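You operate a simulated robot arm through the tools that you are given. There is no shell and no other tool.

Carry out the task below with a simulated robot arm. There is one attempt and no reset: what you move stays moved.

JOB
Re-lay the carton strap: one foam block is off its mark.
Fine: press the red release and stand the green strap end in its holder; then the loose foam block on the bare mark, then the strap end back in its keeper; last work the lever to the pull on the label; dent nothing. Set down upright: carton strap end.
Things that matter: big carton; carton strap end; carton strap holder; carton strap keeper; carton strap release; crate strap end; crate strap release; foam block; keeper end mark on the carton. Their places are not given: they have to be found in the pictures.

Only the result counts: the job must be done as asked and must still hold three seconds after the hand-in. Knocking over, shifting, dropping, spilling or breaking anything else fails it.

ROBOT AND FRAMES
A 6-joint arm with a two-finger parallel gripper, fixed in place. Base frame: the origin is on the floor under the middle of its stand, x ahead of it, y to its left, z up; the work surface is at about z = 72. Units: cm, rad, N and s.
It reaches about 131.3 cm from its shoulder. Its first joint turns from -2.897 to 2.897 rad. Payload 3.43 kg.
The TCP is the grasp point between the finger pads, 3.4 cm short of the fingertips. In the tool frame z runs along the fingers and y along their closing line. The gripper opens to 12.8 cm. The fingers are 2.4 cm wide and 1.2 cm thick; the gripper's body (4.8 by 13 cm) begins 9.6 cm behind the TCP.
Orientation is that of the tool frame in the base frame, as a unit quaternion [x, y, z, w]. With the fingers straight down and closing along the base's y, the tool's x points along the base's -x, its y along +y and its z along -z.

CONTROLS
- The arm moves only by the tool nudge_tool. Its argument "deltas" is a list of rows, each a list of 3 entries, a list of its own where there are three numbers: the gripper command, from -1 (shut) to 1 (fully open), values between in proportion, then the shift along the tool's x, y, z in units of 150 mm (1.0 is 150 mm), then the turn, a rotation vector about the tool's x, y, z in units of 180 degrees (1.0 is 180 degrees). In form: [[jaw, [x, y, z], [wx, wy, wz]], ...]. A call has 1 to 20 rows; each row is the pose to reach, as a shift and turn from the pose commanded when the call began, along the tool's axes at that moment. A call with a number of a shift or a turn outside -1 to 1 is refused whole. A row lasts 0.2 s, in which the tool goes at most 5 cm and 0.15 rad; a call with a longer step from one row to the next is refused whole, and so is a gripper value outside its range. A pose out of reach is approached as far as the arm can. The call stops where the force on the tool passes 40 N (or 10 N more than at its start, if that is more) or the arm is blocked; 0.2 s more then pass. The fingers move at their own pace (about 15.3 cm/s each) and stop on an object; they squeeze with about 38 N. The grip force told is the motor's: it shows also when the fingers shut on nothing. Time passes only in rows, and 0.2 s behind the last, so rows that repeat a pose let the fingers close. The reply holds the time, the measured pose of the TCP, the force on the tool along the base axes, the opening and the grip force, in the units named above and with some noise, with the torque about the TCP (base axes, N m) and any sound that the robot's microphone picked up.
- Cameras (640 x 400 px; columns grow to the right, rows downward): "scene" is fixed at [39.13, -50.65, 145.39]; the picture's right is [0.69, -0.73, 0.00], its down [-0.60, -0.57, -0.57] and it looks along [0.41, 0.39, -0.82] (base axes); focal length 318 px, centre (320, 200). "wrist" rides on the gripper at [7.6, -1.1, -16] in the tool frame; the picture's right is [0.15, 0.99, 0.00], its down [-0.88, 0.13, -0.46] and it looks along [-0.45, 0.07, 0.89] (tool axes); focal length 234 px, centre (320, 200).
- snapshot(camera): a new picture of that camera. The clock stands still meanwhile.
- pixel_to_xyz(camera, pixels): there is no depth. For up to 12 entries [column, row, z] of the newest picture of that camera ("zoom" is the newest enlarged one), the place [x, y] in the base frame at which the ray of that pixel passes the height z, good to about 0.2 cm, but the place of the scene camera against the robot may be out by one fixed shift of up to 2.5 cm in any direction. The clock stands still meanwhile.
- enlarge(camera, box): a new picture of the part [left, top, right, bottom] of that camera's present view, enlarged. The clock stands still meanwhile.
- job_done(): hands the job in; it is judged then, once.

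Open the gripper and draw the arm clear of the work before you hand the job in, unless the task says otherwise.

The tools are called after "Request:" as a command line: name --argument value ..., lists and objects as JSON in quotes. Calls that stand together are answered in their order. nudge_tool: Moves the arm, as the interface text tells. Its arguments: {"type":"object","properties":{"deltas":{"type":"array","items":{"type":"array"}}},"required":["deltas"]} The other tools are called the same way: snapshot (camera) takes a picture; pixel_to_xyz (camera, pixels) gives the place at which the rays of pixels pass given heights; enlarge (camera, box) takes an enlarged picture of a part of a camera's view; job_done () hands the job in.

At the start:

```text
time_s: 0.0
ee_pos: [74.05, -25.19, 105.59]
tcp_rot: [0.001, 1.0, 0.0, 0.001]
ft_force: [0.1, 0.1, -0.2]
wrist_torque: [0.02, 0.02, 0.01]
width: 12.83
finger_force: 0.1
```

scene: 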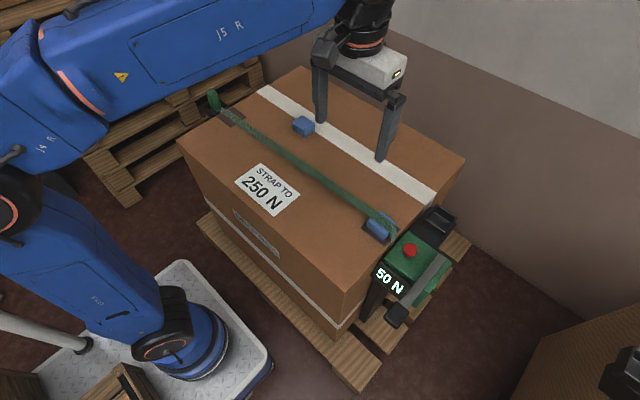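
wrist: 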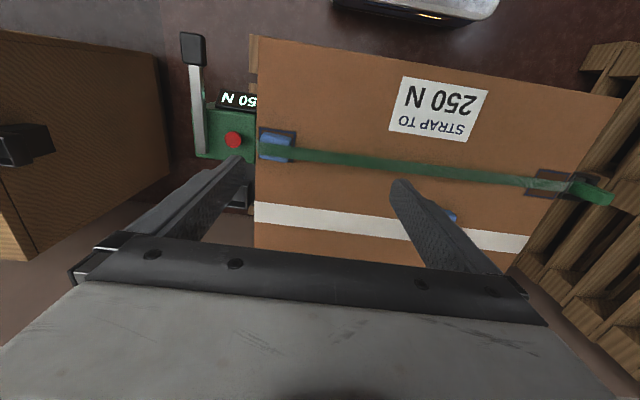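

I start by looking closely: the scene shows the carton with the green strap, ratchet with red button near (410,250), display "50 N", and a loose blue block near (303,126). I enlarge several regions.

Request:
enlarge --camera "scene" --box '[340, 180, 480, 340]'

Request:
enlarge --camera "scene" --box '[190, 70, 350, 170]'

Request:
enlarge --camera "wrist" --box '[170, 20, 330, 220]'

Request:
enlarge --camera "wrist" --box '[480, 130, 640, 260]'

Request:
enlarge --camera "scene" --box '[500, 280, 640, 400]'

```text
2.50 times, centred on (410, 260) of scene
```

zoom: 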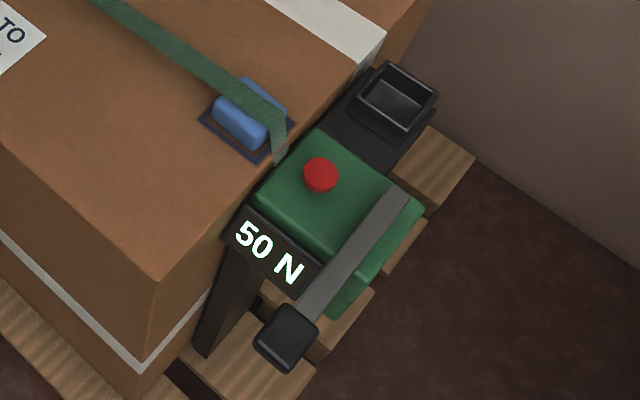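

```text
4.00 times, centred on (270, 120) of scene
```

zoom: 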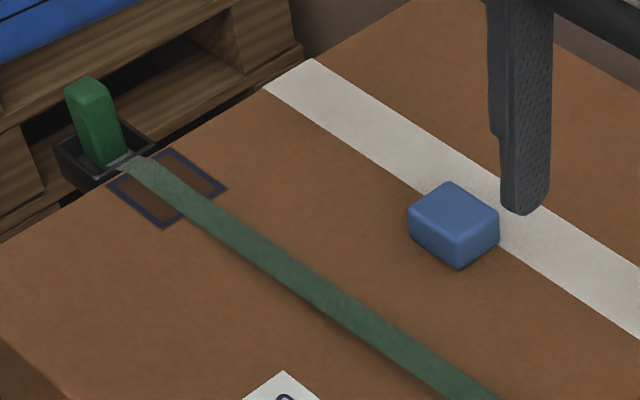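

```text
2.00 times, centred on (250, 120) of wrist
```

zoom: 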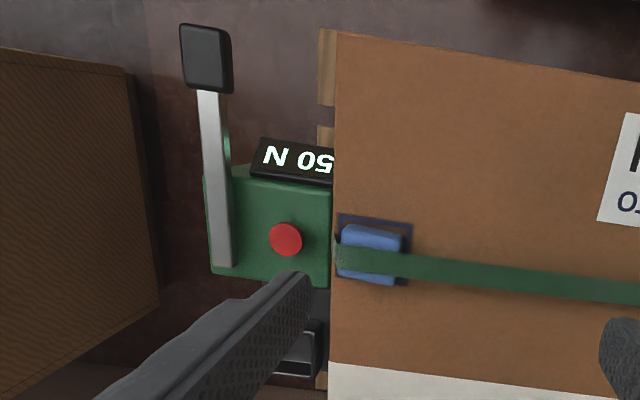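

```text
3.08 times, centred on (560, 195) of wrist
```

zoom: 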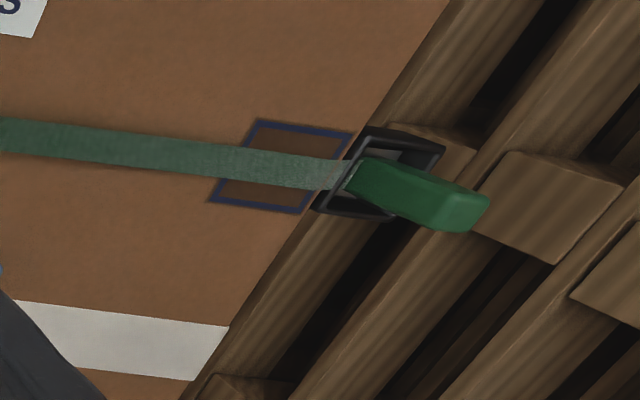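

```text
3.33 times, centred on (570, 340) of scene
```

zoom: 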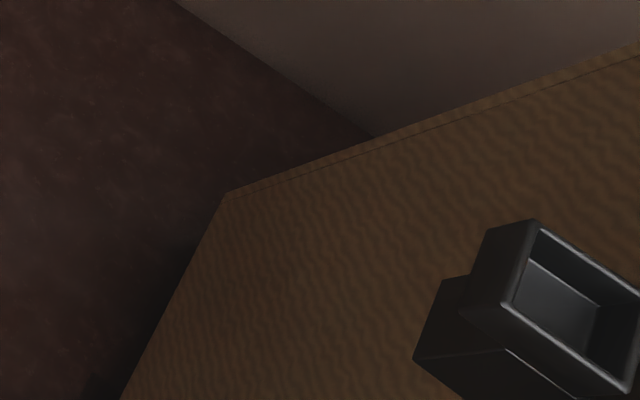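

The wrist picture (accurate camera) shows the red button at about (233,140), the bare mark near (553,184) and the strap end grip near (590,190). I query pixel rays at a few heights on both cameras to work out the geometry.

Request:
pixel_to_xyz --camera "wrist" --pixels '[[233, 140, 72], [257, 37, 72], [621, 97, 72], [255, 203, 72], [274, 146, 72], [553, 184, 72], [450, 217, 72], [590, 190, 76], [193, 45, 72], [200, 155, 72], [233, 140, 80], [553, 184, 80]]'

Request:
pixel_to_xyz --camera "scene" --pixels '[[410, 250, 72], [345, 292, 72], [180, 142, 72], [465, 157, 72], [310, 68, 72], [303, 126, 72], [380, 228, 72], [230, 117, 72], [398, 315, 72], [435, 222, 72]]'

```text
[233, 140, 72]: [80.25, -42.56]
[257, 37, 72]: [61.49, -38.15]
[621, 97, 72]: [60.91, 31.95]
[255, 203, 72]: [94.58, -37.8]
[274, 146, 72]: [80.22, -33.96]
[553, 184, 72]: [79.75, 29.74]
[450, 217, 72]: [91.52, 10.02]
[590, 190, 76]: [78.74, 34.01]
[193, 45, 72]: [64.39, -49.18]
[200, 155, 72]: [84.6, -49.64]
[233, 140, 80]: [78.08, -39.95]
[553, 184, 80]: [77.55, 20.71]
```

```text
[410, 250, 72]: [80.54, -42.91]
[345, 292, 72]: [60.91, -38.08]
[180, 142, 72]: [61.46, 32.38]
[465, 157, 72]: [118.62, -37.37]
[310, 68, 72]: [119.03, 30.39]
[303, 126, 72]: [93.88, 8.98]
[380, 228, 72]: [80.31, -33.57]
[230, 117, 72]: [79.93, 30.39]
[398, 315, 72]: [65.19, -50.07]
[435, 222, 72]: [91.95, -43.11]
```

The wrist and scene cameras agree at z≈72: carton top spans x 61–119, y −38–32, red button near (80.3,−42.6), mark near (79.8,29.7). I move the gripper toward −x and −y to view the ratchet more squarely.

Request:
nudge_tool --deltas '[[1, [0.2, -0.25, 0], [0, 0, 0]], [1, [0.4, -0.5, 0], [0, 0, 0]], [1, [0.55, -0.75, 0], [0, 0, 0]], [1, [0.65, -1.0, 0], [0, 0, 0]], [1, [0.65, -1.0, 0], [0, 0, 0]]]'

Request:
snapshot --camera "wrist"

Request:
snapshot --camera "scene"

```text
time_s: 1.2
ee_pos: [64.16, -40.14, 105.66]
tcp_rot: [0.0, 1.0, -0.001, 0.0]
ft_force: [-0.9, -0.4, -0.2]
wrist_torque: [-0.03, 0.05, -0.02]
width: 12.82
finger_force: 0.0
```

```text
taken
```

wrist: 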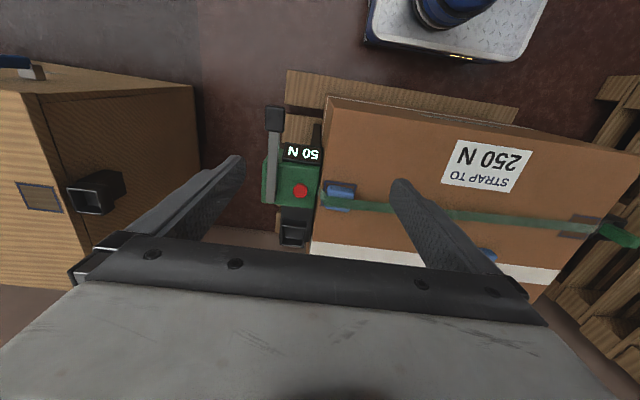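

```text
taken
```

scene: 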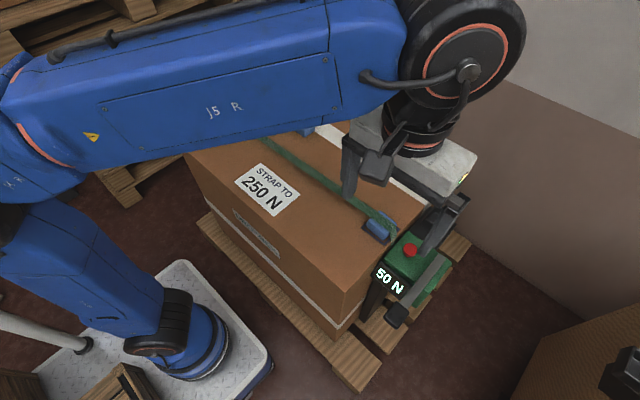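

The crate with its own keeper lies to the left (at ~(90,190)); the carton ratchet is at (297,190). I enlarge the ratchet and the crate area.

Request:
enlarge --camera "wrist" --box '[240, 90, 370, 260]'

Request:
enlarge --camera "wrist" --box '[0, 40, 200, 240]'

Request:
pixel_to_xyz --camera "wrist" --pixels '[[301, 190, 72], [301, 190, 70], [274, 119, 70], [274, 119, 65], [270, 200, 70], [293, 230, 72], [293, 230, 66], [340, 197, 75], [488, 256, 74], [326, 97, 72]]'

Request:
enlarge --camera "scene" --box '[350, 180, 490, 340]'

```text
2.35 times, centred on (305, 175) of wrist
```

zoom: 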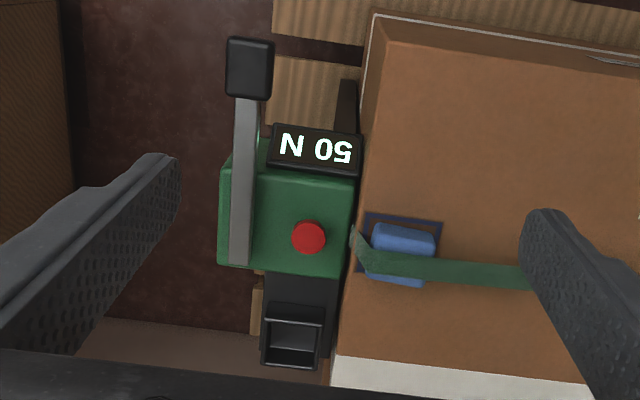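

```text
2.00 times, centred on (100, 140) of wrist
```

zoom: 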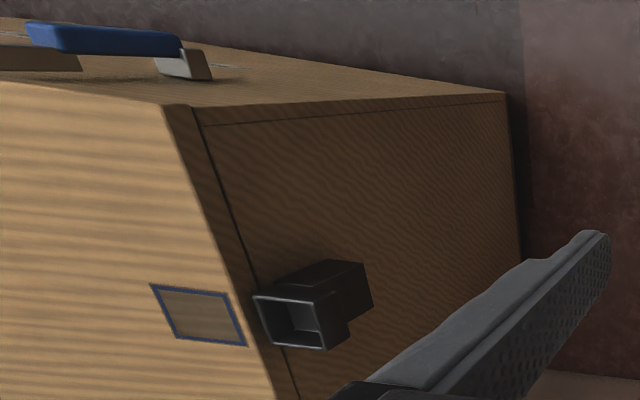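

```text
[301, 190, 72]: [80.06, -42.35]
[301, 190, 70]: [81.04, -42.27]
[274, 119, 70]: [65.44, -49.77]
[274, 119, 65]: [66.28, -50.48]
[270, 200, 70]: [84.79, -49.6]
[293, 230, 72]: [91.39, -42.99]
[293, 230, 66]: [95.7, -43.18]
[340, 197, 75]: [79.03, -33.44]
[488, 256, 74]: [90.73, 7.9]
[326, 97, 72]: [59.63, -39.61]
```

```text
2.50 times, centred on (420, 260) of scene
```

zoom: 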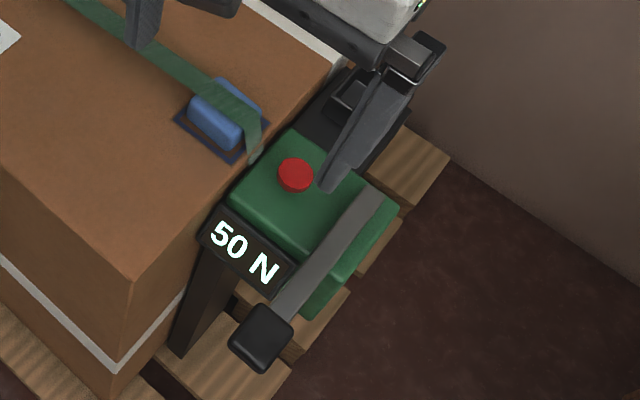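

Button top estimated at about (80.15,−42.4,72). I close the fingers and move to above it at a safe height.

Request:
nudge_tool --deltas '[[0, [-0.25, -0.05, 0], [0, 0, 0]], [-1, [-0.5, -0.1, 0.1], [0, 0, 0]], [-1, [-0.75, -0.15, 0.3], [0, 0, 0]], [-1, [-0.98, -0.15, 0.5], [0, 0, 0]], [-1, [-0.98, -0.15, 0.7], [0, 0, 0]], [-1, [-0.98, -0.15, 0.7], [0, 0, 0]]]'

Request:
snapshot --camera "wrist"

Request:
snapshot --camera "scene"

```text
time_s: 2.6
ee_pos: [79.07, -42.42, 94.99]
tcp_rot: [0.0, 1.0, 0.001, 0.001]
ft_force: [0.4, -0.1, -0.6]
wrist_torque: [-0.02, 0.02, 0.0]
width: 0.0
finger_force: 32.7
```

```text
taken
```

wrist: 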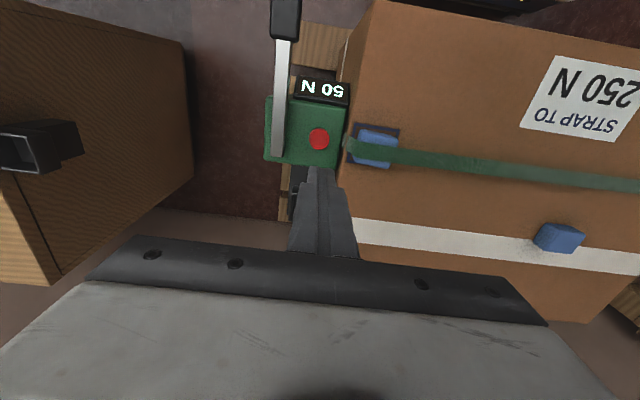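

```text
taken
```

scene: 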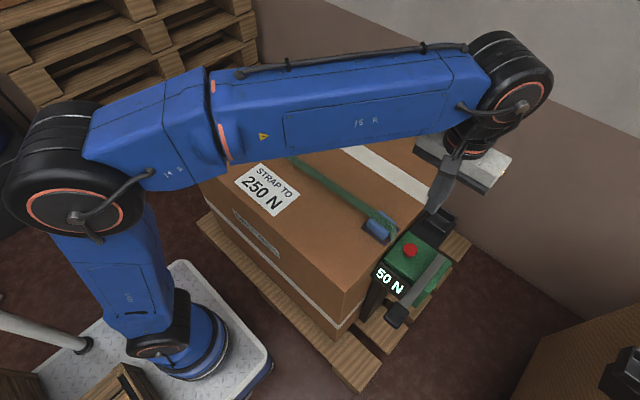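

Request:
pixel_to_xyz --camera "wrist" --pixels '[[319, 138, 70], [319, 138, 72], [319, 138, 74], [320, 168, 91.6], [285, 20, 70], [278, 152, 70], [296, 97, 70], [298, 200, 70]]'

Request:
enlarge --camera "wrist" --box '[240, 60, 400, 230]'

```text
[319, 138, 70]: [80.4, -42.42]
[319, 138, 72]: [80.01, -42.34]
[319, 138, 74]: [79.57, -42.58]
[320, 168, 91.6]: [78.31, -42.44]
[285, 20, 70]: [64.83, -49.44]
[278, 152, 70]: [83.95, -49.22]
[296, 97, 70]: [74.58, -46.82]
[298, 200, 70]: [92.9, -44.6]
```

```text
2.35 times, centred on (320, 145) of wrist
```

zoom: 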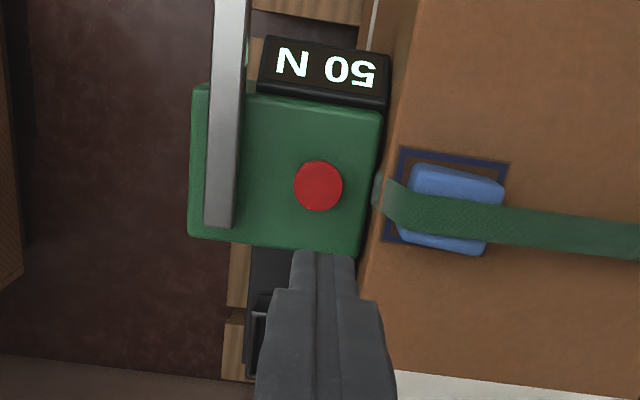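

Three views agree on the button at (80.1,−42.4,≈72). I line up x and descend to about z=80 with the fingers shut.

Request:
nudge_tool --deltas '[[-1, [-0.073, 0, 0.25], [0, 0, 0]], [-1, [-0.073, 0, 0.5], [0, 0, 0]], [-1, [-0.073, 0, 0.75], [0, 0, 0]], [-1, [-0.073, 0, 1.0], [0, 0, 0]], [-1, [-0.073, 0, 1.0], [0, 0, 0]]]'

Request:
snapshot --camera "wrist"

Request:
enlarge --camera "scene" --box '[350, 180, 490, 340]'

```text
time_s: 3.8
ee_pos: [80.03, -42.39, 79.9]
tcp_rot: [0.0, 1.0, -0.001, 0.001]
ft_force: [0.9, -0.2, -0.8]
wrist_torque: [0.03, 0.01, 0.02]
width: 0.0
finger_force: 33.0
```

```text
taken
```

wrist: 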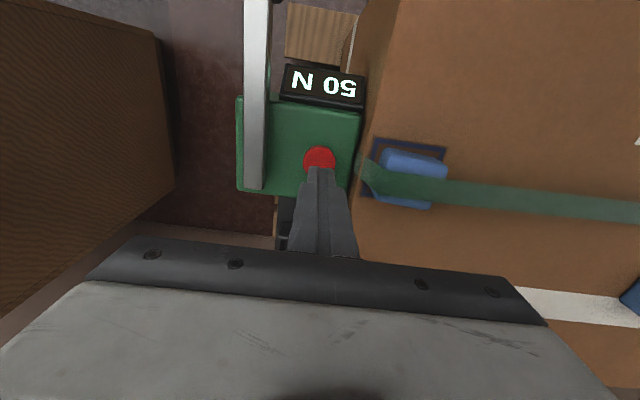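

```text
2.50 times, centred on (420, 260) of scene
```

zoom: 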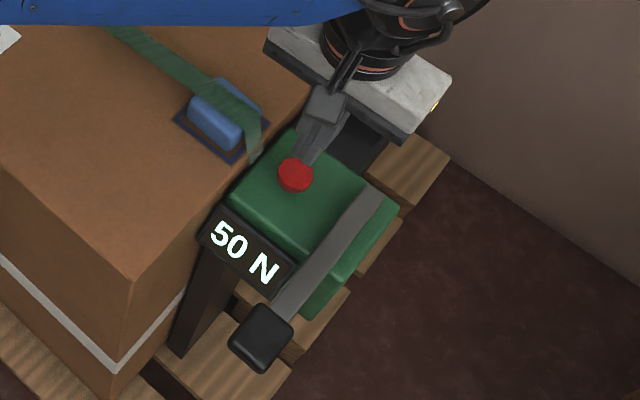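

Fingertips sit right over the button ((320,168) vs button (320,157)). I press down slowly in small steps, letting the force stop catch it.

Request:
nudge_tool --deltas '[[-1, [0, 0, 0.1], [0, 0, 0]], [-1, [0, 0, 0.18], [0, 0, 0]], [-1, [0, 0, 0.24], [0, 0, 0]], [-1, [0, 0, 0.28], [0, 0, 0]], [-1, [0, 0, 0.32], [0, 0, 0]], [-1, [0, 0, 0.35], [0, 0, 0]], [-1, [0, 0, 0.38], [0, 0, 0]]]'

Request:
snapshot --camera "wrist"

```text
time_s: 5.6
ee_pos: [80.09, -42.41, 74.86]
tcp_rot: [0.0, 1.0, -0.002, 0.003]
ft_force: [-8.0, 4.5, 23.6]
wrist_torque: [0.11, 0.27, 0.01]
width: 0.02
finger_force: 33.4
heard: click
stopped in row 7: the force on the tool passed its limit at 41 N (the readings are from after the stop); the commanded pose is now the measured one
```

```text
taken
```

wrist: 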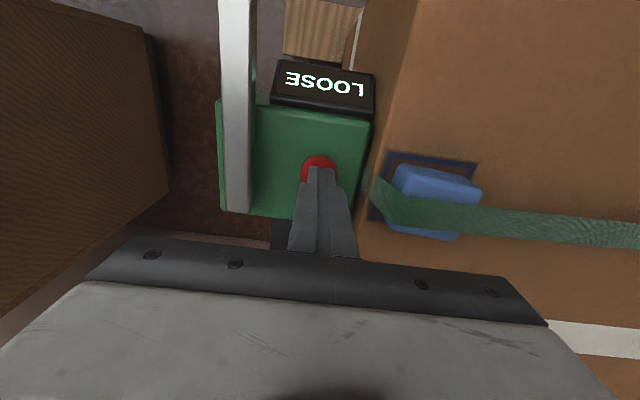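

A click and the display now reads "LOOSE". I rise straight up.

Request:
nudge_tool --deltas '[[-1, [0, 0, -0.1], [0, 0, 0]], [-1, [0, 0, -0.3], [0, 0, 0]], [-1, [0, 0, -0.6], [0, 0, 0]], [-1, [0, 0, -0.9], [0, 0, 0]], [-1, [0, 0, -1.0], [0, 0, 0]], [-1, [0, 0, -1.0], [0, 0, 0]]]'

Request:
nudge_tool --deltas '[[-1, [0, 0, -0.3], [0, 0, 0]], [-1, [0, 0.3, -0.6], [0, 0, 0]], [-1, [0.1, 0.6, -0.8], [0, 0, 0]], [-1, [0.2, 0.9, -0.8], [0, 0, 0]], [-1, [0.3, 1.0, -0.8], [0, 0, 0]]]'

Request:
nudge_tool --deltas '[[-1, [0.1, 0.3, 0], [0, 0, 0]], [0, [0.2, 0.6, 0], [0, 0, 0]], [0, [0.2, 0.9, 0], [0, 0, 0]], [0, [0.2, 1.0, 0], [0, 0, 0]]]'

Request:
nudge_tool --deltas '[[1, [0, 0.3, 0], [0, 0, 0]], [1, [0, 0.6, 0], [0, 0, 0]], [1, [0, 0.9, 0], [0, 0, 0]], [1, [0, 1.0, 0], [0, 0, 0]]]'

Request:
snapshot --camera "wrist"

Request:
snapshot --camera "scene"

```text
time_s: 7.0
ee_pos: [80.17, -42.37, 89.86]
tcp_rot: [0.0, 1.0, -0.001, 0.003]
ft_force: [-0.3, 0.3, -1.1]
wrist_torque: [0.04, 0.0, -0.02]
width: 0.0
finger_force: 33.0
```

```text
refused: row 2 steps farther than a row can; nothing moved
```

```text
time_s: 8.0
ee_pos: [77.12, -27.49, 89.69]
tcp_rot: [0.0, 1.0, -0.001, 0.002]
ft_force: [-0.5, -0.9, 0.0]
wrist_torque: [0.0, 0.02, 0.0]
width: 6.38
finger_force: 0.1
```

```text
time_s: 9.0
ee_pos: [77.09, -12.39, 89.56]
tcp_rot: [0.0, 1.0, -0.001, 0.003]
ft_force: [0.3, -0.6, -1.2]
wrist_torque: [-0.02, -0.01, -0.02]
width: 12.81
finger_force: 0.1
```

```text
taken
```

wrist: 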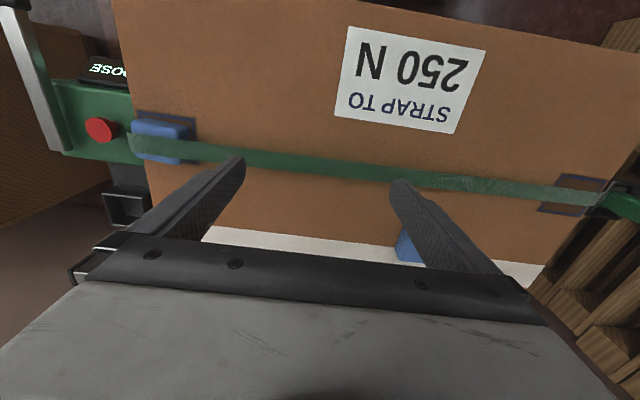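

```text
taken
```

scene: 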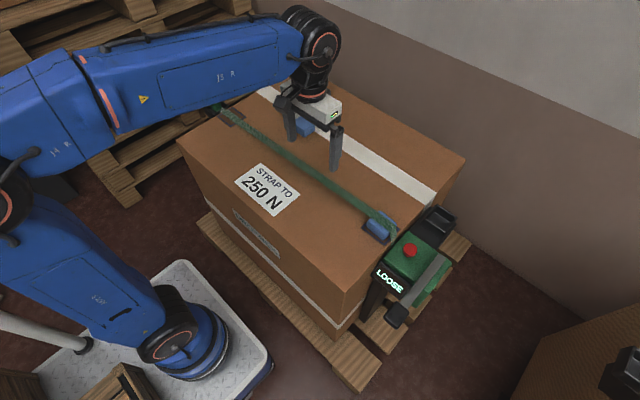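

One row set was refused (step too long) but the arm is clear at z≈89.6. I continue up and over toward the keeper to view it.

Request:
nudge_tool --deltas '[[1, [0.1, 0.2, -0.2], [0, 0, 0]], [1, [0.2, 0.4, -0.4], [0, 0, 0]], [1, [0.3, 0.6, -0.6], [0, 0, 0]], [1, [0.4, 0.8, -0.8], [0, 0, 0]], [1, [0.5, 1.0, -0.9], [0, 0, 0]], [1, [0.5, 1.0, -0.9], [0, 0, 0]]]'

```text
time_s: 10.4
ee_pos: [69.46, 2.61, 102.91]
tcp_rot: [0.0, 1.0, -0.001, 0.002]
ft_force: [0.0, -0.4, 0.2]
wrist_torque: [-0.04, -0.01, 0.01]
width: 12.79
finger_force: 0.0
```

The arm is at (69.5,2.6,102.9) and clear. I go 15 cm more in +y, then look.

Request:
nudge_tool --deltas '[[1, [0.1, 0.25, 0], [0, 0, 0]], [1, [0.2, 0.5, 0], [0, 0, 0]], [1, [0.2, 0.75, 0], [0, 0, 0]], [1, [0.2, 1.0, 0], [0, 0, 0]], [1, [0.2, 1.0, 0], [0, 0, 0]]]'

Request:
snapshot --camera "wrist"

Request:
snapshot --camera "scene"

```text
time_s: 11.6
ee_pos: [66.47, 17.62, 103.05]
tcp_rot: [0.001, 1.0, -0.001, 0.003]
ft_force: [-0.7, -0.6, 0.2]
wrist_torque: [-0.01, -0.01, 0.03]
width: 12.78
finger_force: 0.0
```

```text
taken
```

wrist: 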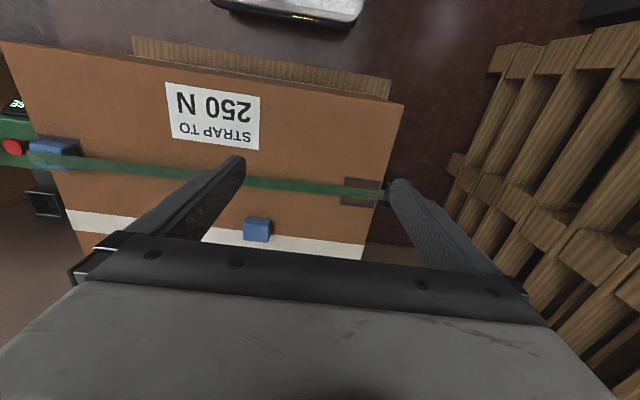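

```text
taken
```

scene: 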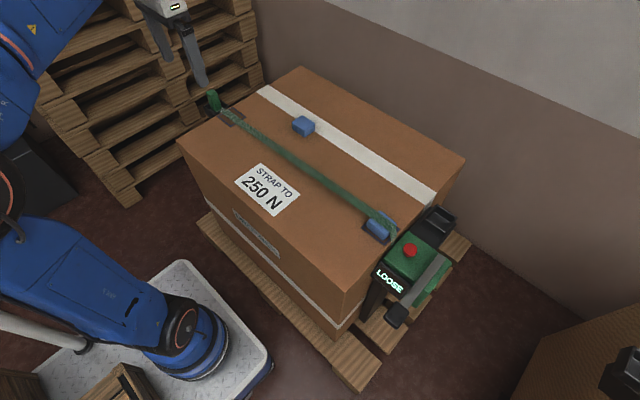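

The strap end is behind the right finger. I enlarge around the keeper and pallet stack, from both cameras.

Request:
enlarge --camera "wrist" --box '[320, 140, 480, 240]'

Request:
enlarge --camera "scene" --box '[170, 70, 270, 150]'

Request:
pixel_to_xyz --camera "wrist" --pixels '[[500, 45, 60], [500, 45, 80], [580, 38, 60], [360, 190, 72], [385, 190, 72], [256, 232, 72], [256, 220, 76], [470, 180, 60], [580, 250, 60], [580, 250, 80], [580, 250, 40]]'

Request:
pixel_to_xyz --camera "scene" --pixels '[[260, 85, 40], [260, 85, 60], [254, 0, 60], [254, 0, 80], [215, 98, 76], [215, 98, 80], [230, 117, 72], [303, 120, 76], [240, 0, 70]]'

```text
4.00 times, centred on (400, 190) of wrist
```

zoom: 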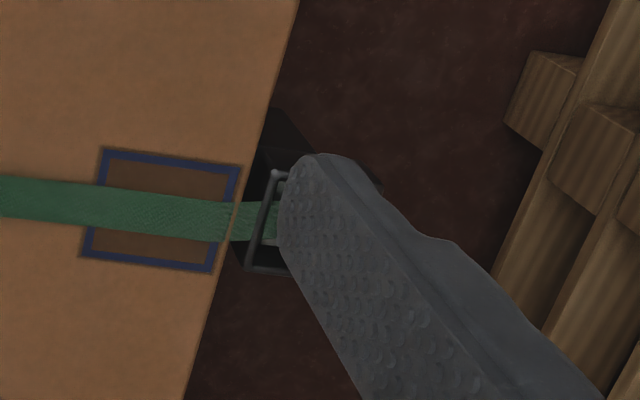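

```text
5.00 times, centred on (220, 110) of scene
```

zoom: 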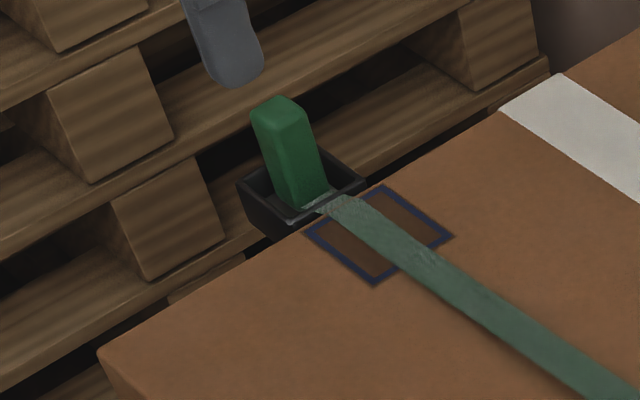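

```text
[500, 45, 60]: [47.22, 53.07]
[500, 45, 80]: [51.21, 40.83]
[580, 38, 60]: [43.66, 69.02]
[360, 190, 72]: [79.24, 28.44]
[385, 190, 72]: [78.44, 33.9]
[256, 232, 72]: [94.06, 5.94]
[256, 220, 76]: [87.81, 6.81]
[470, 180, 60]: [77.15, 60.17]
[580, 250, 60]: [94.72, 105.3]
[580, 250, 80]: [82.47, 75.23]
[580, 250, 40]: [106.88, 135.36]
```

```text
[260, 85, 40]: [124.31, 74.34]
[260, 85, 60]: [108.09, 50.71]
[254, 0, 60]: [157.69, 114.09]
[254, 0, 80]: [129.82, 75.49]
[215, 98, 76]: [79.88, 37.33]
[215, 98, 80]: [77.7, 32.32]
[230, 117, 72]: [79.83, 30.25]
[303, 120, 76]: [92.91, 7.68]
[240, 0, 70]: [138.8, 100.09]
```

The strap end is a green block standing in the keeper cup just past the carton edge. I need its exact place and the stack clearance, so I move 10 cm further in +y for another view.

Request:
nudge_tool --deltas '[[1, [0, 0.25, 0], [0, 0, 0]], [1, [0, 0.5, 0], [0, 0, 0]], [1, [0, 0.75, 0], [0, 0, 0]], [1, [0, 0.85, 0], [0, 0, 0]], [1, [0, 0.85, 0], [0, 0, 0]]]'

Request:
snapshot --camera "wrist"

Request:
enlarge --camera "wrist" --box '[240, 130, 400, 250]'

```text
time_s: 12.8
ee_pos: [66.47, 30.54, 102.74]
tcp_rot: [0.0, 1.0, -0.001, 0.003]
ft_force: [0.1, -0.1, 0.3]
wrist_torque: [0.02, -0.01, 0.0]
width: 12.81
finger_force: 0.1
```

```text
taken
```

wrist: 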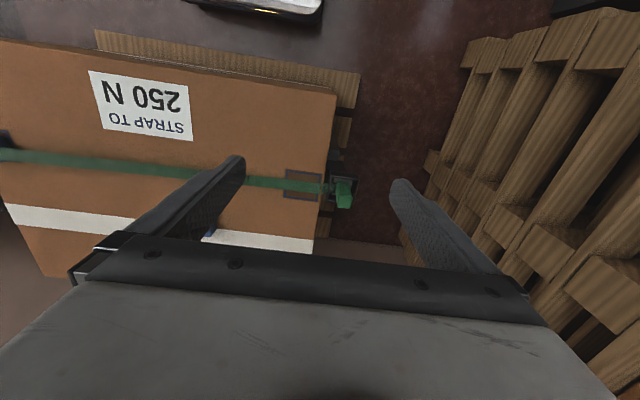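

```text
3.33 times, centred on (320, 190) of wrist
```

zoom: 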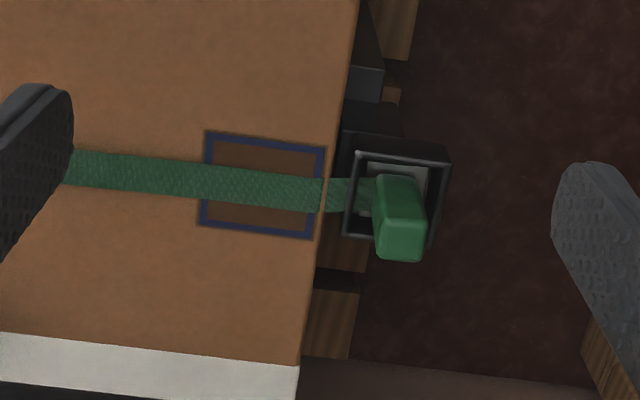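

The strap end and cup are now seen clearly between the fingers (zoom block top near (402,240), cup rim (345–447,152–250)). I query rays for these.

Request:
pixel_to_xyz --camera "zoom" --pixels '[[402, 240, 76], [402, 240, 78], [402, 240, 80], [358, 153, 72], [447, 163, 72], [345, 236, 72], [432, 248, 72], [265, 185, 72], [205, 135, 72], [325, 148, 72], [310, 238, 72], [200, 222, 72]]'

Request:
pixel_to_xyz --camera "wrist" --pixels '[[344, 200, 76], [344, 200, 80], [465, 60, 60], [470, 40, 40], [500, 40, 60], [540, 30, 60], [575, 65, 60], [430, 155, 20], [612, 10, 60]]'

Request:
enlarge --camera "scene" --box '[180, 60, 280, 140]'

```text
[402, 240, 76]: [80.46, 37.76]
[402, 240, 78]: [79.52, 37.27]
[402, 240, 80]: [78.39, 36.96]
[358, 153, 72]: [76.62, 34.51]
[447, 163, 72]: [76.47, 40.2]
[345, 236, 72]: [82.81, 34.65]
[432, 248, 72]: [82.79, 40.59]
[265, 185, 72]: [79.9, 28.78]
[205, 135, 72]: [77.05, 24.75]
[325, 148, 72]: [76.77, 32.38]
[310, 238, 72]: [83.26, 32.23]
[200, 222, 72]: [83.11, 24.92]
```

```text
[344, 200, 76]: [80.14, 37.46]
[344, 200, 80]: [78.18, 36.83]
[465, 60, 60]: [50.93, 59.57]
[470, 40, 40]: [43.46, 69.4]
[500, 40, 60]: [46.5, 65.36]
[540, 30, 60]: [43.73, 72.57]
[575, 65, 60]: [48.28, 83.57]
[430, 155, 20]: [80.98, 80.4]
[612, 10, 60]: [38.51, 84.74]
```

```text
5.00 times, centred on (230, 100) of scene
```

zoom: 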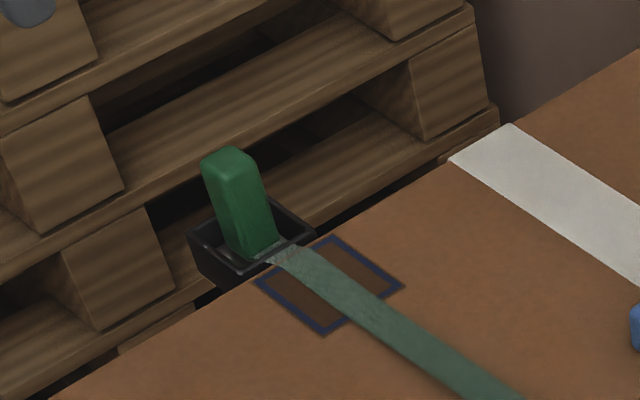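

The stack is far (y≈90), so no clearance problem. I check the strap end's top height using the scene ray of its top (zoom (230,160)) against the wrist ray.

Request:
pixel_to_xyz --camera "zoom" --pixels '[[230, 160, 76], [230, 160, 80], [230, 160, 84], [230, 160, 88], [188, 232, 72], [315, 234, 72], [240, 274, 72], [257, 283, 72], [330, 237, 72], [403, 287, 72], [322, 335, 72]]'

Request:
pixel_to_xyz --camera "wrist" --pixels '[[344, 202, 76], [344, 202, 82], [344, 202, 84], [344, 202, 88]]'

```text
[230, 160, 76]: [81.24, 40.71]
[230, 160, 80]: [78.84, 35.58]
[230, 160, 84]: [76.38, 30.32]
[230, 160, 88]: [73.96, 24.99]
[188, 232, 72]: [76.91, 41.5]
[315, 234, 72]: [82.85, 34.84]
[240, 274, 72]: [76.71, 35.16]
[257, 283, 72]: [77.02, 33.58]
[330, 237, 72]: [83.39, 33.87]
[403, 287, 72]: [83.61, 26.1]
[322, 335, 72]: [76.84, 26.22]
```

```text
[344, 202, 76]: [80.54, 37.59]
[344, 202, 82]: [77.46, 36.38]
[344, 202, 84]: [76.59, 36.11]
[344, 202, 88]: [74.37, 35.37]
```

The strap end's top comes out at about (79.8,37.3,77.7), cup rim near z=72, strap joining it low at rim level. I move above it at z≈90 with the jaw half open (6.4 cm).

Request:
nudge_tool --deltas '[[0, [-0.18, 0.09, 0.17], [0, 0, 0]], [0, [-0.36, 0.18, 0.34], [0, 0, 0]], [0, [-0.54, 0.27, 0.51], [0, 0, 0]], [0, [-0.72, 0.36, 0.68], [0, 0, 0]], [0, [-0.889, 0.451, 0.849], [0, 0, 0]], [0, [-0.889, 0.451, 0.849], [0, 0, 0]]]'

Request:
snapshot --camera "wrist"

Request:
enlarge --camera "wrist" --box '[240, 100, 400, 220]'

Request:
enlarge --camera "scene" --box '[160, 40, 280, 140]'

```text
time_s: 14.2
ee_pos: [80.06, 36.97, 90.1]
tcp_rot: [0.0, 1.0, -0.001, 0.003]
ft_force: [0.5, -1.0, -0.1]
wrist_torque: [-0.02, -0.01, 0.02]
width: 6.42
finger_force: 0.1
```

```text
taken
```

wrist: 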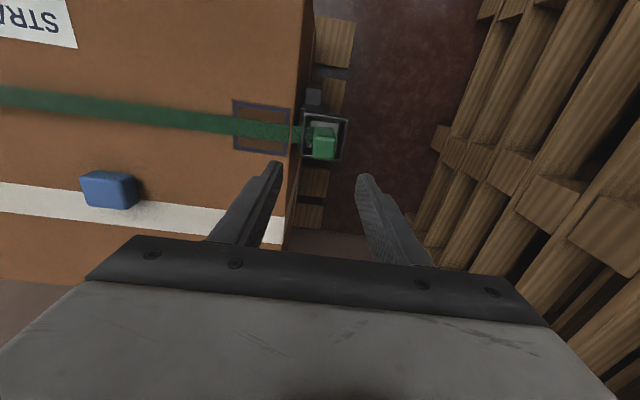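

```text
3.33 times, centred on (320, 160) of wrist
```

zoom: 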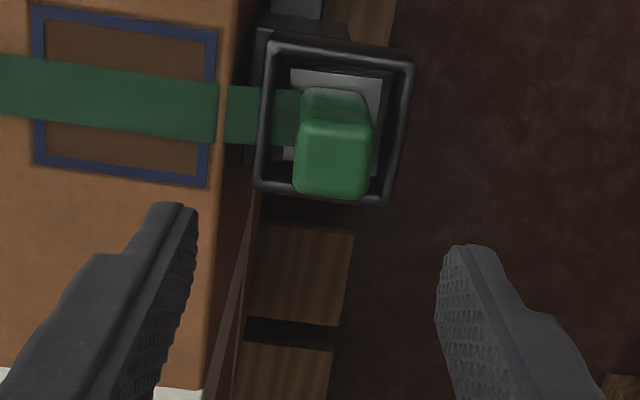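

```text
4.00 times, centred on (220, 90) of scene
```

zoom: 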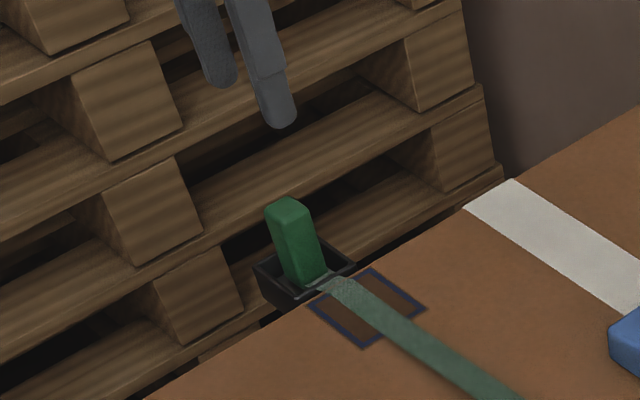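

The green grip stands on a metal plate in the cup; block top centre in zoom near (335,158). I get its rays from this close view.

Request:
enlarge --camera "wrist" --box '[240, 100, 400, 220]'

Request:
pixel_to_xyz --camera "zoom" --pixels '[[334, 160, 77], [334, 160, 78], [334, 160, 79], [270, 42, 72], [412, 52, 72], [385, 203, 72], [257, 190, 72], [294, 70, 70], [385, 75, 70], [272, 160, 70], [35, 5, 72], [208, 185, 72]]'

```text
3.33 times, centred on (320, 160) of wrist
```

zoom: 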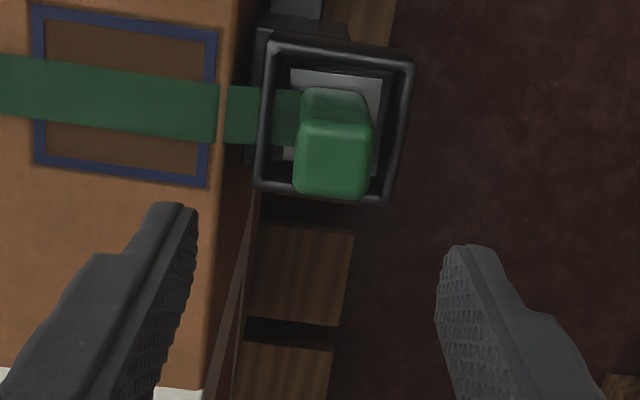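

```text
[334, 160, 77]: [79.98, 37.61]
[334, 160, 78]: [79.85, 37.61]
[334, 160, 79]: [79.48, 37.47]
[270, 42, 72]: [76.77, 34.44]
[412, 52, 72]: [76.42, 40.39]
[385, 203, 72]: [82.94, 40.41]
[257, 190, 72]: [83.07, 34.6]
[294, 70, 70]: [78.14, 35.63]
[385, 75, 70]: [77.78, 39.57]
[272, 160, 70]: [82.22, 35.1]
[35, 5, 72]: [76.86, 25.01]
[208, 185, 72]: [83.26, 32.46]
```

Cup centre is (79.85,37.46) at rim z≈72, grip top ≈ (79.9,37.5,77.7). I narrow the jaw to 5.6 cm and descend so the fingertips end at about z=73.3, above strap and rim.

Request:
nudge_tool --deltas '[[-0.125, [0, 0.03, 0.2], [0, 0, 0]], [-0.125, [0.005, 0.03, 0.4], [0, 0, 0]], [-0.125, [0.005, 0.03, 0.6], [0, 0, 0]], [-0.125, [0.005, 0.03, 0.75], [0, 0, 0]], [-0.125, [0.005, 0.03, 0.83], [0, 0, 0]], [-0.125, [0.005, 0.03, 0.88], [0, 0, 0]], [-0.125, [0.005, 0.03, 0.88], [0, 0, 0]]]'

Request:
enlarge --camera "wrist" --box '[240, 100, 400, 220]'

Request:
enlarge --camera "scene" --box '[180, 60, 280, 140]'

```text
time_s: 15.8
ee_pos: [79.75, 37.59, 76.9]
tcp_rot: [0.001, 1.0, 0.0, 0.003]
ft_force: [0.5, -0.5, -0.6]
wrist_torque: [-0.02, 0.0, -0.01]
width: 5.61
finger_force: 0.0
```

```text
3.33 times, centred on (320, 160) of wrist
```

zoom: 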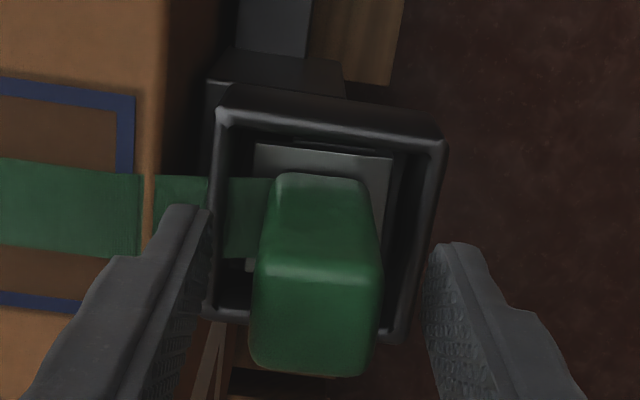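

```text
5.00 times, centred on (230, 100) of scene
```

zoom: 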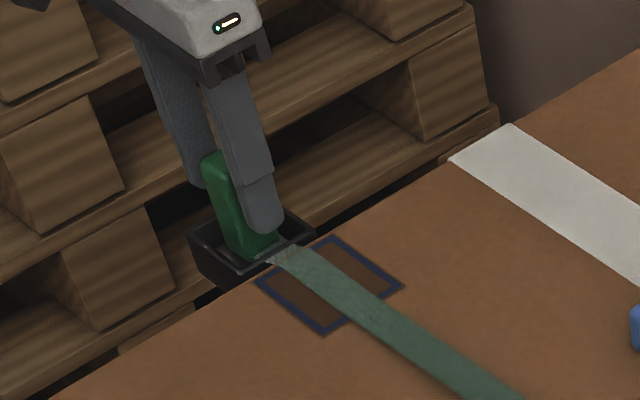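

The fingers straddle the grip evenly (fingers at zoom x≈205 and ≈430, block 255–380). I close on it.

Request:
nudge_tool --deltas '[[-1, [0, 0, 0], [0, 0, 0]], [-1, [0, 0, 0], [0, 0, 0]], [-1, [0, 0, 0], [0, 0, 0]], [-1, [0, 0, 0], [0, 0, 0]]]'

Request:
enlarge --camera "wrist" --box '[240, 100, 400, 220]'

```text
time_s: 16.8
ee_pos: [79.84, 37.66, 76.93]
tcp_rot: [0.0, 1.0, -0.001, 0.003]
ft_force: [-0.6, 0.0, 0.2]
wrist_torque: [0.03, 0.0, 0.02]
width: 2.94
finger_force: 37.8
```

```text
3.33 times, centred on (320, 160) of wrist
```

zoom: 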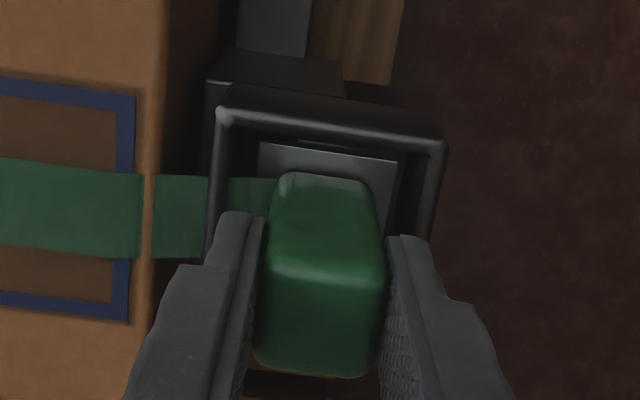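

Gripped at width 2.94 with TCP (79.8,37.6,76.9). I lift slowly and watch the force.

Request:
nudge_tool --deltas '[[-1, [0, 0, -0.05], [0, 0, 0]], [-1, [0, 0, -0.1], [0, 0, 0]], [-1, [0, 0, -0.2], [0, 0, 0]], [-1, [0, 0, -0.3], [0, 0, 0]], [-1, [0, 0, -0.45], [0, 0, 0]], [-1, [0, 0, -0.6], [0, 0, 0]], [-1, [0, 0, -0.6], [0, 0, 0]]]'

Request:
snapshot --camera "wrist"

Request:
snapshot --camera "scene"

Request:
enlarge --camera "scene" --box '[160, 40, 280, 140]'

```text
time_s: 18.4
ee_pos: [79.87, 37.47, 85.83]
tcp_rot: [0.0, 1.0, -0.001, 0.002]
ft_force: [0.0, -1.3, -2.3]
wrist_torque: [0.03, -0.01, 0.02]
width: 2.92
finger_force: 38.1
```

```text
taken
```

wrist: 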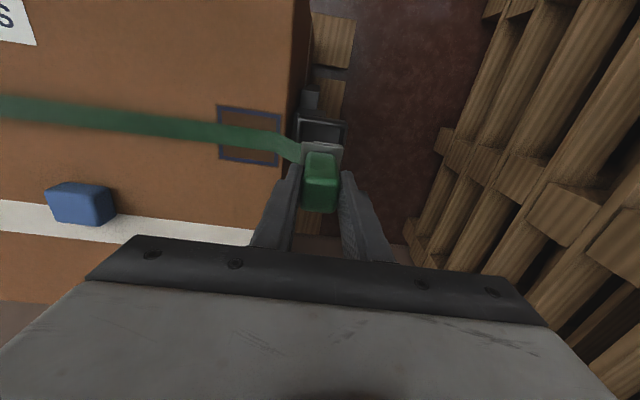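

```text
taken
```

scene: 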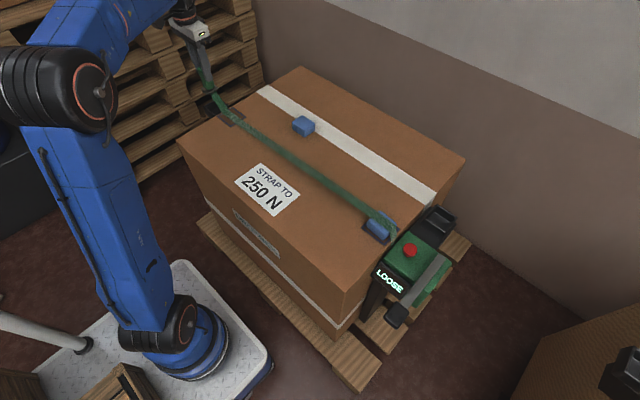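

```text
4.00 times, centred on (220, 90) of scene
```

zoom: 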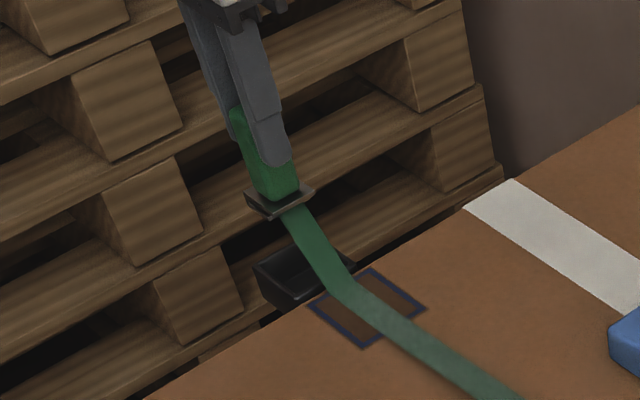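

The strap end came out cleanly (it has a small plate at its foot, strap following). I raise it further and start carrying it toward −y above the carton.

Request:
nudge_tool --deltas '[[-1, [0, 0, -0.2], [0, 0, 0]], [-1, [0, 0, -0.4], [0, 0, 0]], [-1, [0.05, -0.2, -0.5], [0, 0, 0]], [-1, [0.1, -0.4, -0.5], [0, 0, 0]], [-1, [0.15, -0.6, -0.5], [0, 0, 0]], [-1, [0.2, -0.8, -0.5], [0, 0, 0]], [-1, [0.25, -1.0, -0.5], [0, 0, 0]], [-1, [0.25, -1.0, -0.5], [0, 0, 0]]]'

Request:
snapshot --camera "scene"

```text
time_s: 20.2
ee_pos: [75.96, 22.38, 93.53]
tcp_rot: [0.0, 1.0, -0.001, 0.002]
ft_force: [-0.5, 0.3, -1.6]
wrist_torque: [-0.04, 0.0, 0.02]
width: 2.95
finger_force: 37.6
```

```text
taken
```

scene: 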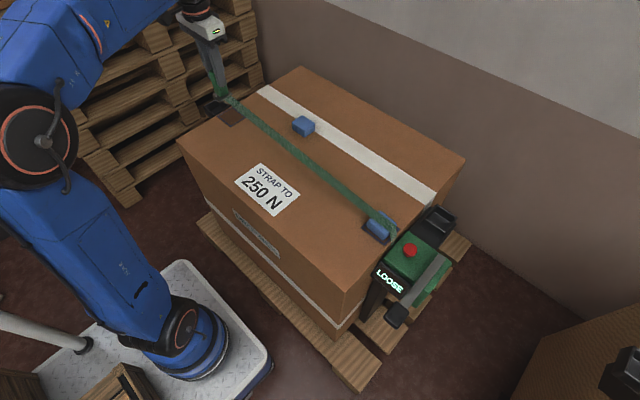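

All is well; the mark is now bare and visible near (230,117). I continue carrying in −y.

Request:
nudge_tool --deltas '[[-1, [0, -0.2, 0], [0, 0, 0]], [-1, [0, -0.4, 0], [0, 0, 0]], [-1, [0, -0.6, 0], [0, 0, 0]], [-1, [0, -0.8, 0], [0, 0, 0]], [-1, [0, -1.0, 0], [0, 0, 0]]]'

Request:
nudge_tool --deltas '[[-1, [0.1, -0.2, 0], [0, 0, 0]], [-1, [0.2, -0.4, 0], [0, 0, 0]], [-1, [0.3, -0.6, 0], [0, 0, 0]], [-1, [0.4, -0.8, 0], [0, 0, 0]], [-1, [0.4, -1.0, 0], [0, 0, 0]]]'

Request:
snapshot --camera "scene"

Request:
snapshot --camera "wrist"

```text
time_s: 21.4
ee_pos: [76.1, 7.75, 93.27]
tcp_rot: [0.0, 1.0, 0.0, 0.003]
ft_force: [0.2, 0.0, -2.0]
wrist_torque: [-0.01, -0.04, 0.0]
width: 2.91
finger_force: 38.3
```

```text
time_s: 22.6
ee_pos: [70.25, -7.47, 93.43]
tcp_rot: [0.001, 1.0, -0.001, 0.003]
ft_force: [-0.1, 0.9, -1.5]
wrist_torque: [0.01, -0.01, -0.03]
width: 2.96
finger_force: 37.6
```

```text
taken
```

scene: 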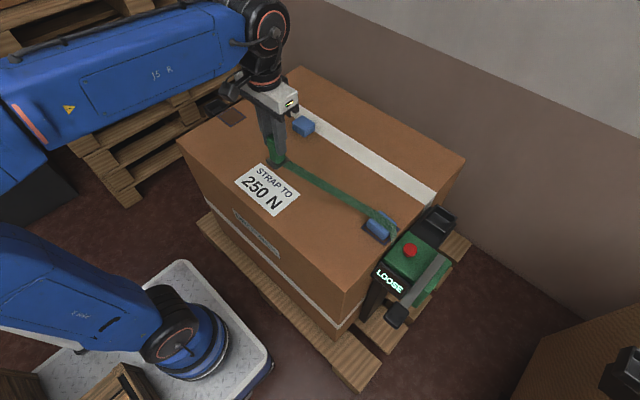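

```text
taken
```

wrist: 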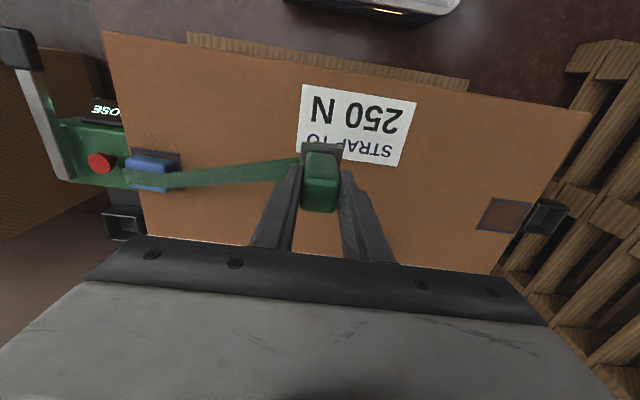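

The strap takes up its slack as I go. I continue to y≈−37 for a look at the holder.

Request:
nudge_tool --deltas '[[-1, [0, -0.2, 0], [0, 0, 0]], [-1, [0, -0.4, 0], [0, 0, 0]], [-1, [0, -0.6, 0], [0, 0, 0]], [-1, [0, -0.8, 0], [0, 0, 0]], [-1, [0, -1.0, 0], [0, 0, 0]]]'

Request:
nudge_tool --deltas '[[-1, [0.0, -0.2, -0.1], [0, 0, 0]], [-1, [0.0, -0.4, -0.2], [0, 0, 0]], [-1, [0.0, -0.6, -0.3], [0, 0, 0]], [-1, [0.0, -0.8, -0.4], [0, 0, 0]], [-1, [0.0, -1.0, -0.4], [0, 0, 0]], [-1, [0.0, -1.0, -0.4], [0, 0, 0]]]'

Request:
snapshot --camera "wrist"

Request:
snapshot --camera "scene"

Request:
enlarge --camera "wrist" --box '[220, 100, 380, 260]'

```text
time_s: 23.8
ee_pos: [69.98, -22.43, 93.42]
tcp_rot: [-0.001, 1.0, -0.001, 0.002]
ft_force: [0.0, -0.3, -2.2]
wrist_torque: [0.02, 0.0, 0.03]
width: 2.93
finger_force: 38.2
```

```text
time_s: 25.2
ee_pos: [69.83, -37.28, 99.52]
tcp_rot: [-0.001, 1.0, -0.001, 0.002]
ft_force: [0.4, 0.4, -1.7]
wrist_torque: [-0.02, 0.01, -0.01]
width: 2.93
finger_force: 37.5
```

```text
taken
```

wrist: 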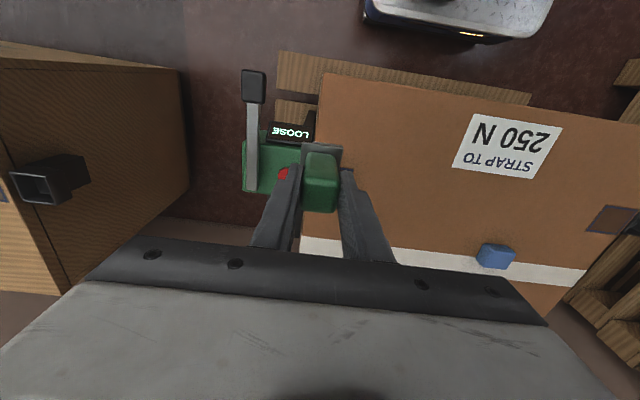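

```text
taken
```

scene: 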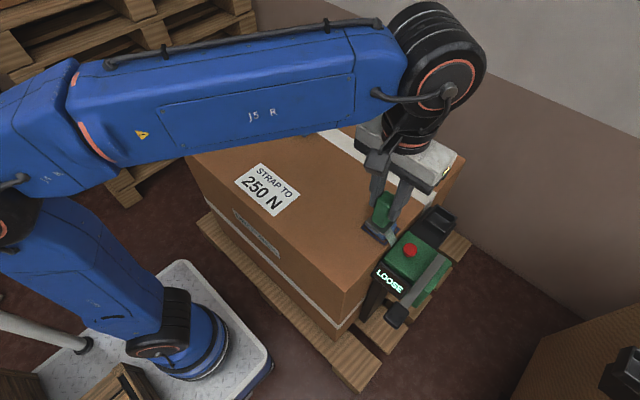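

```text
2.50 times, centred on (300, 180) of wrist
```

zoom: 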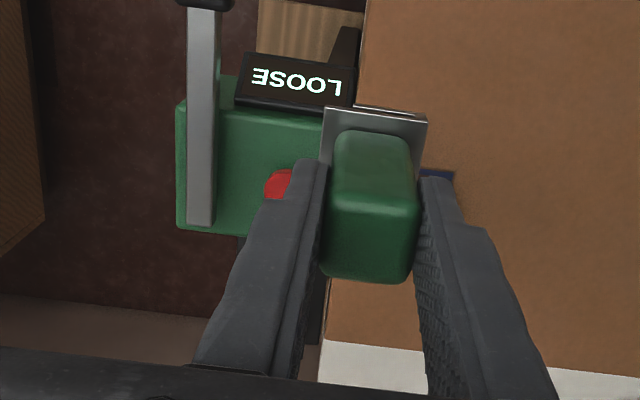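

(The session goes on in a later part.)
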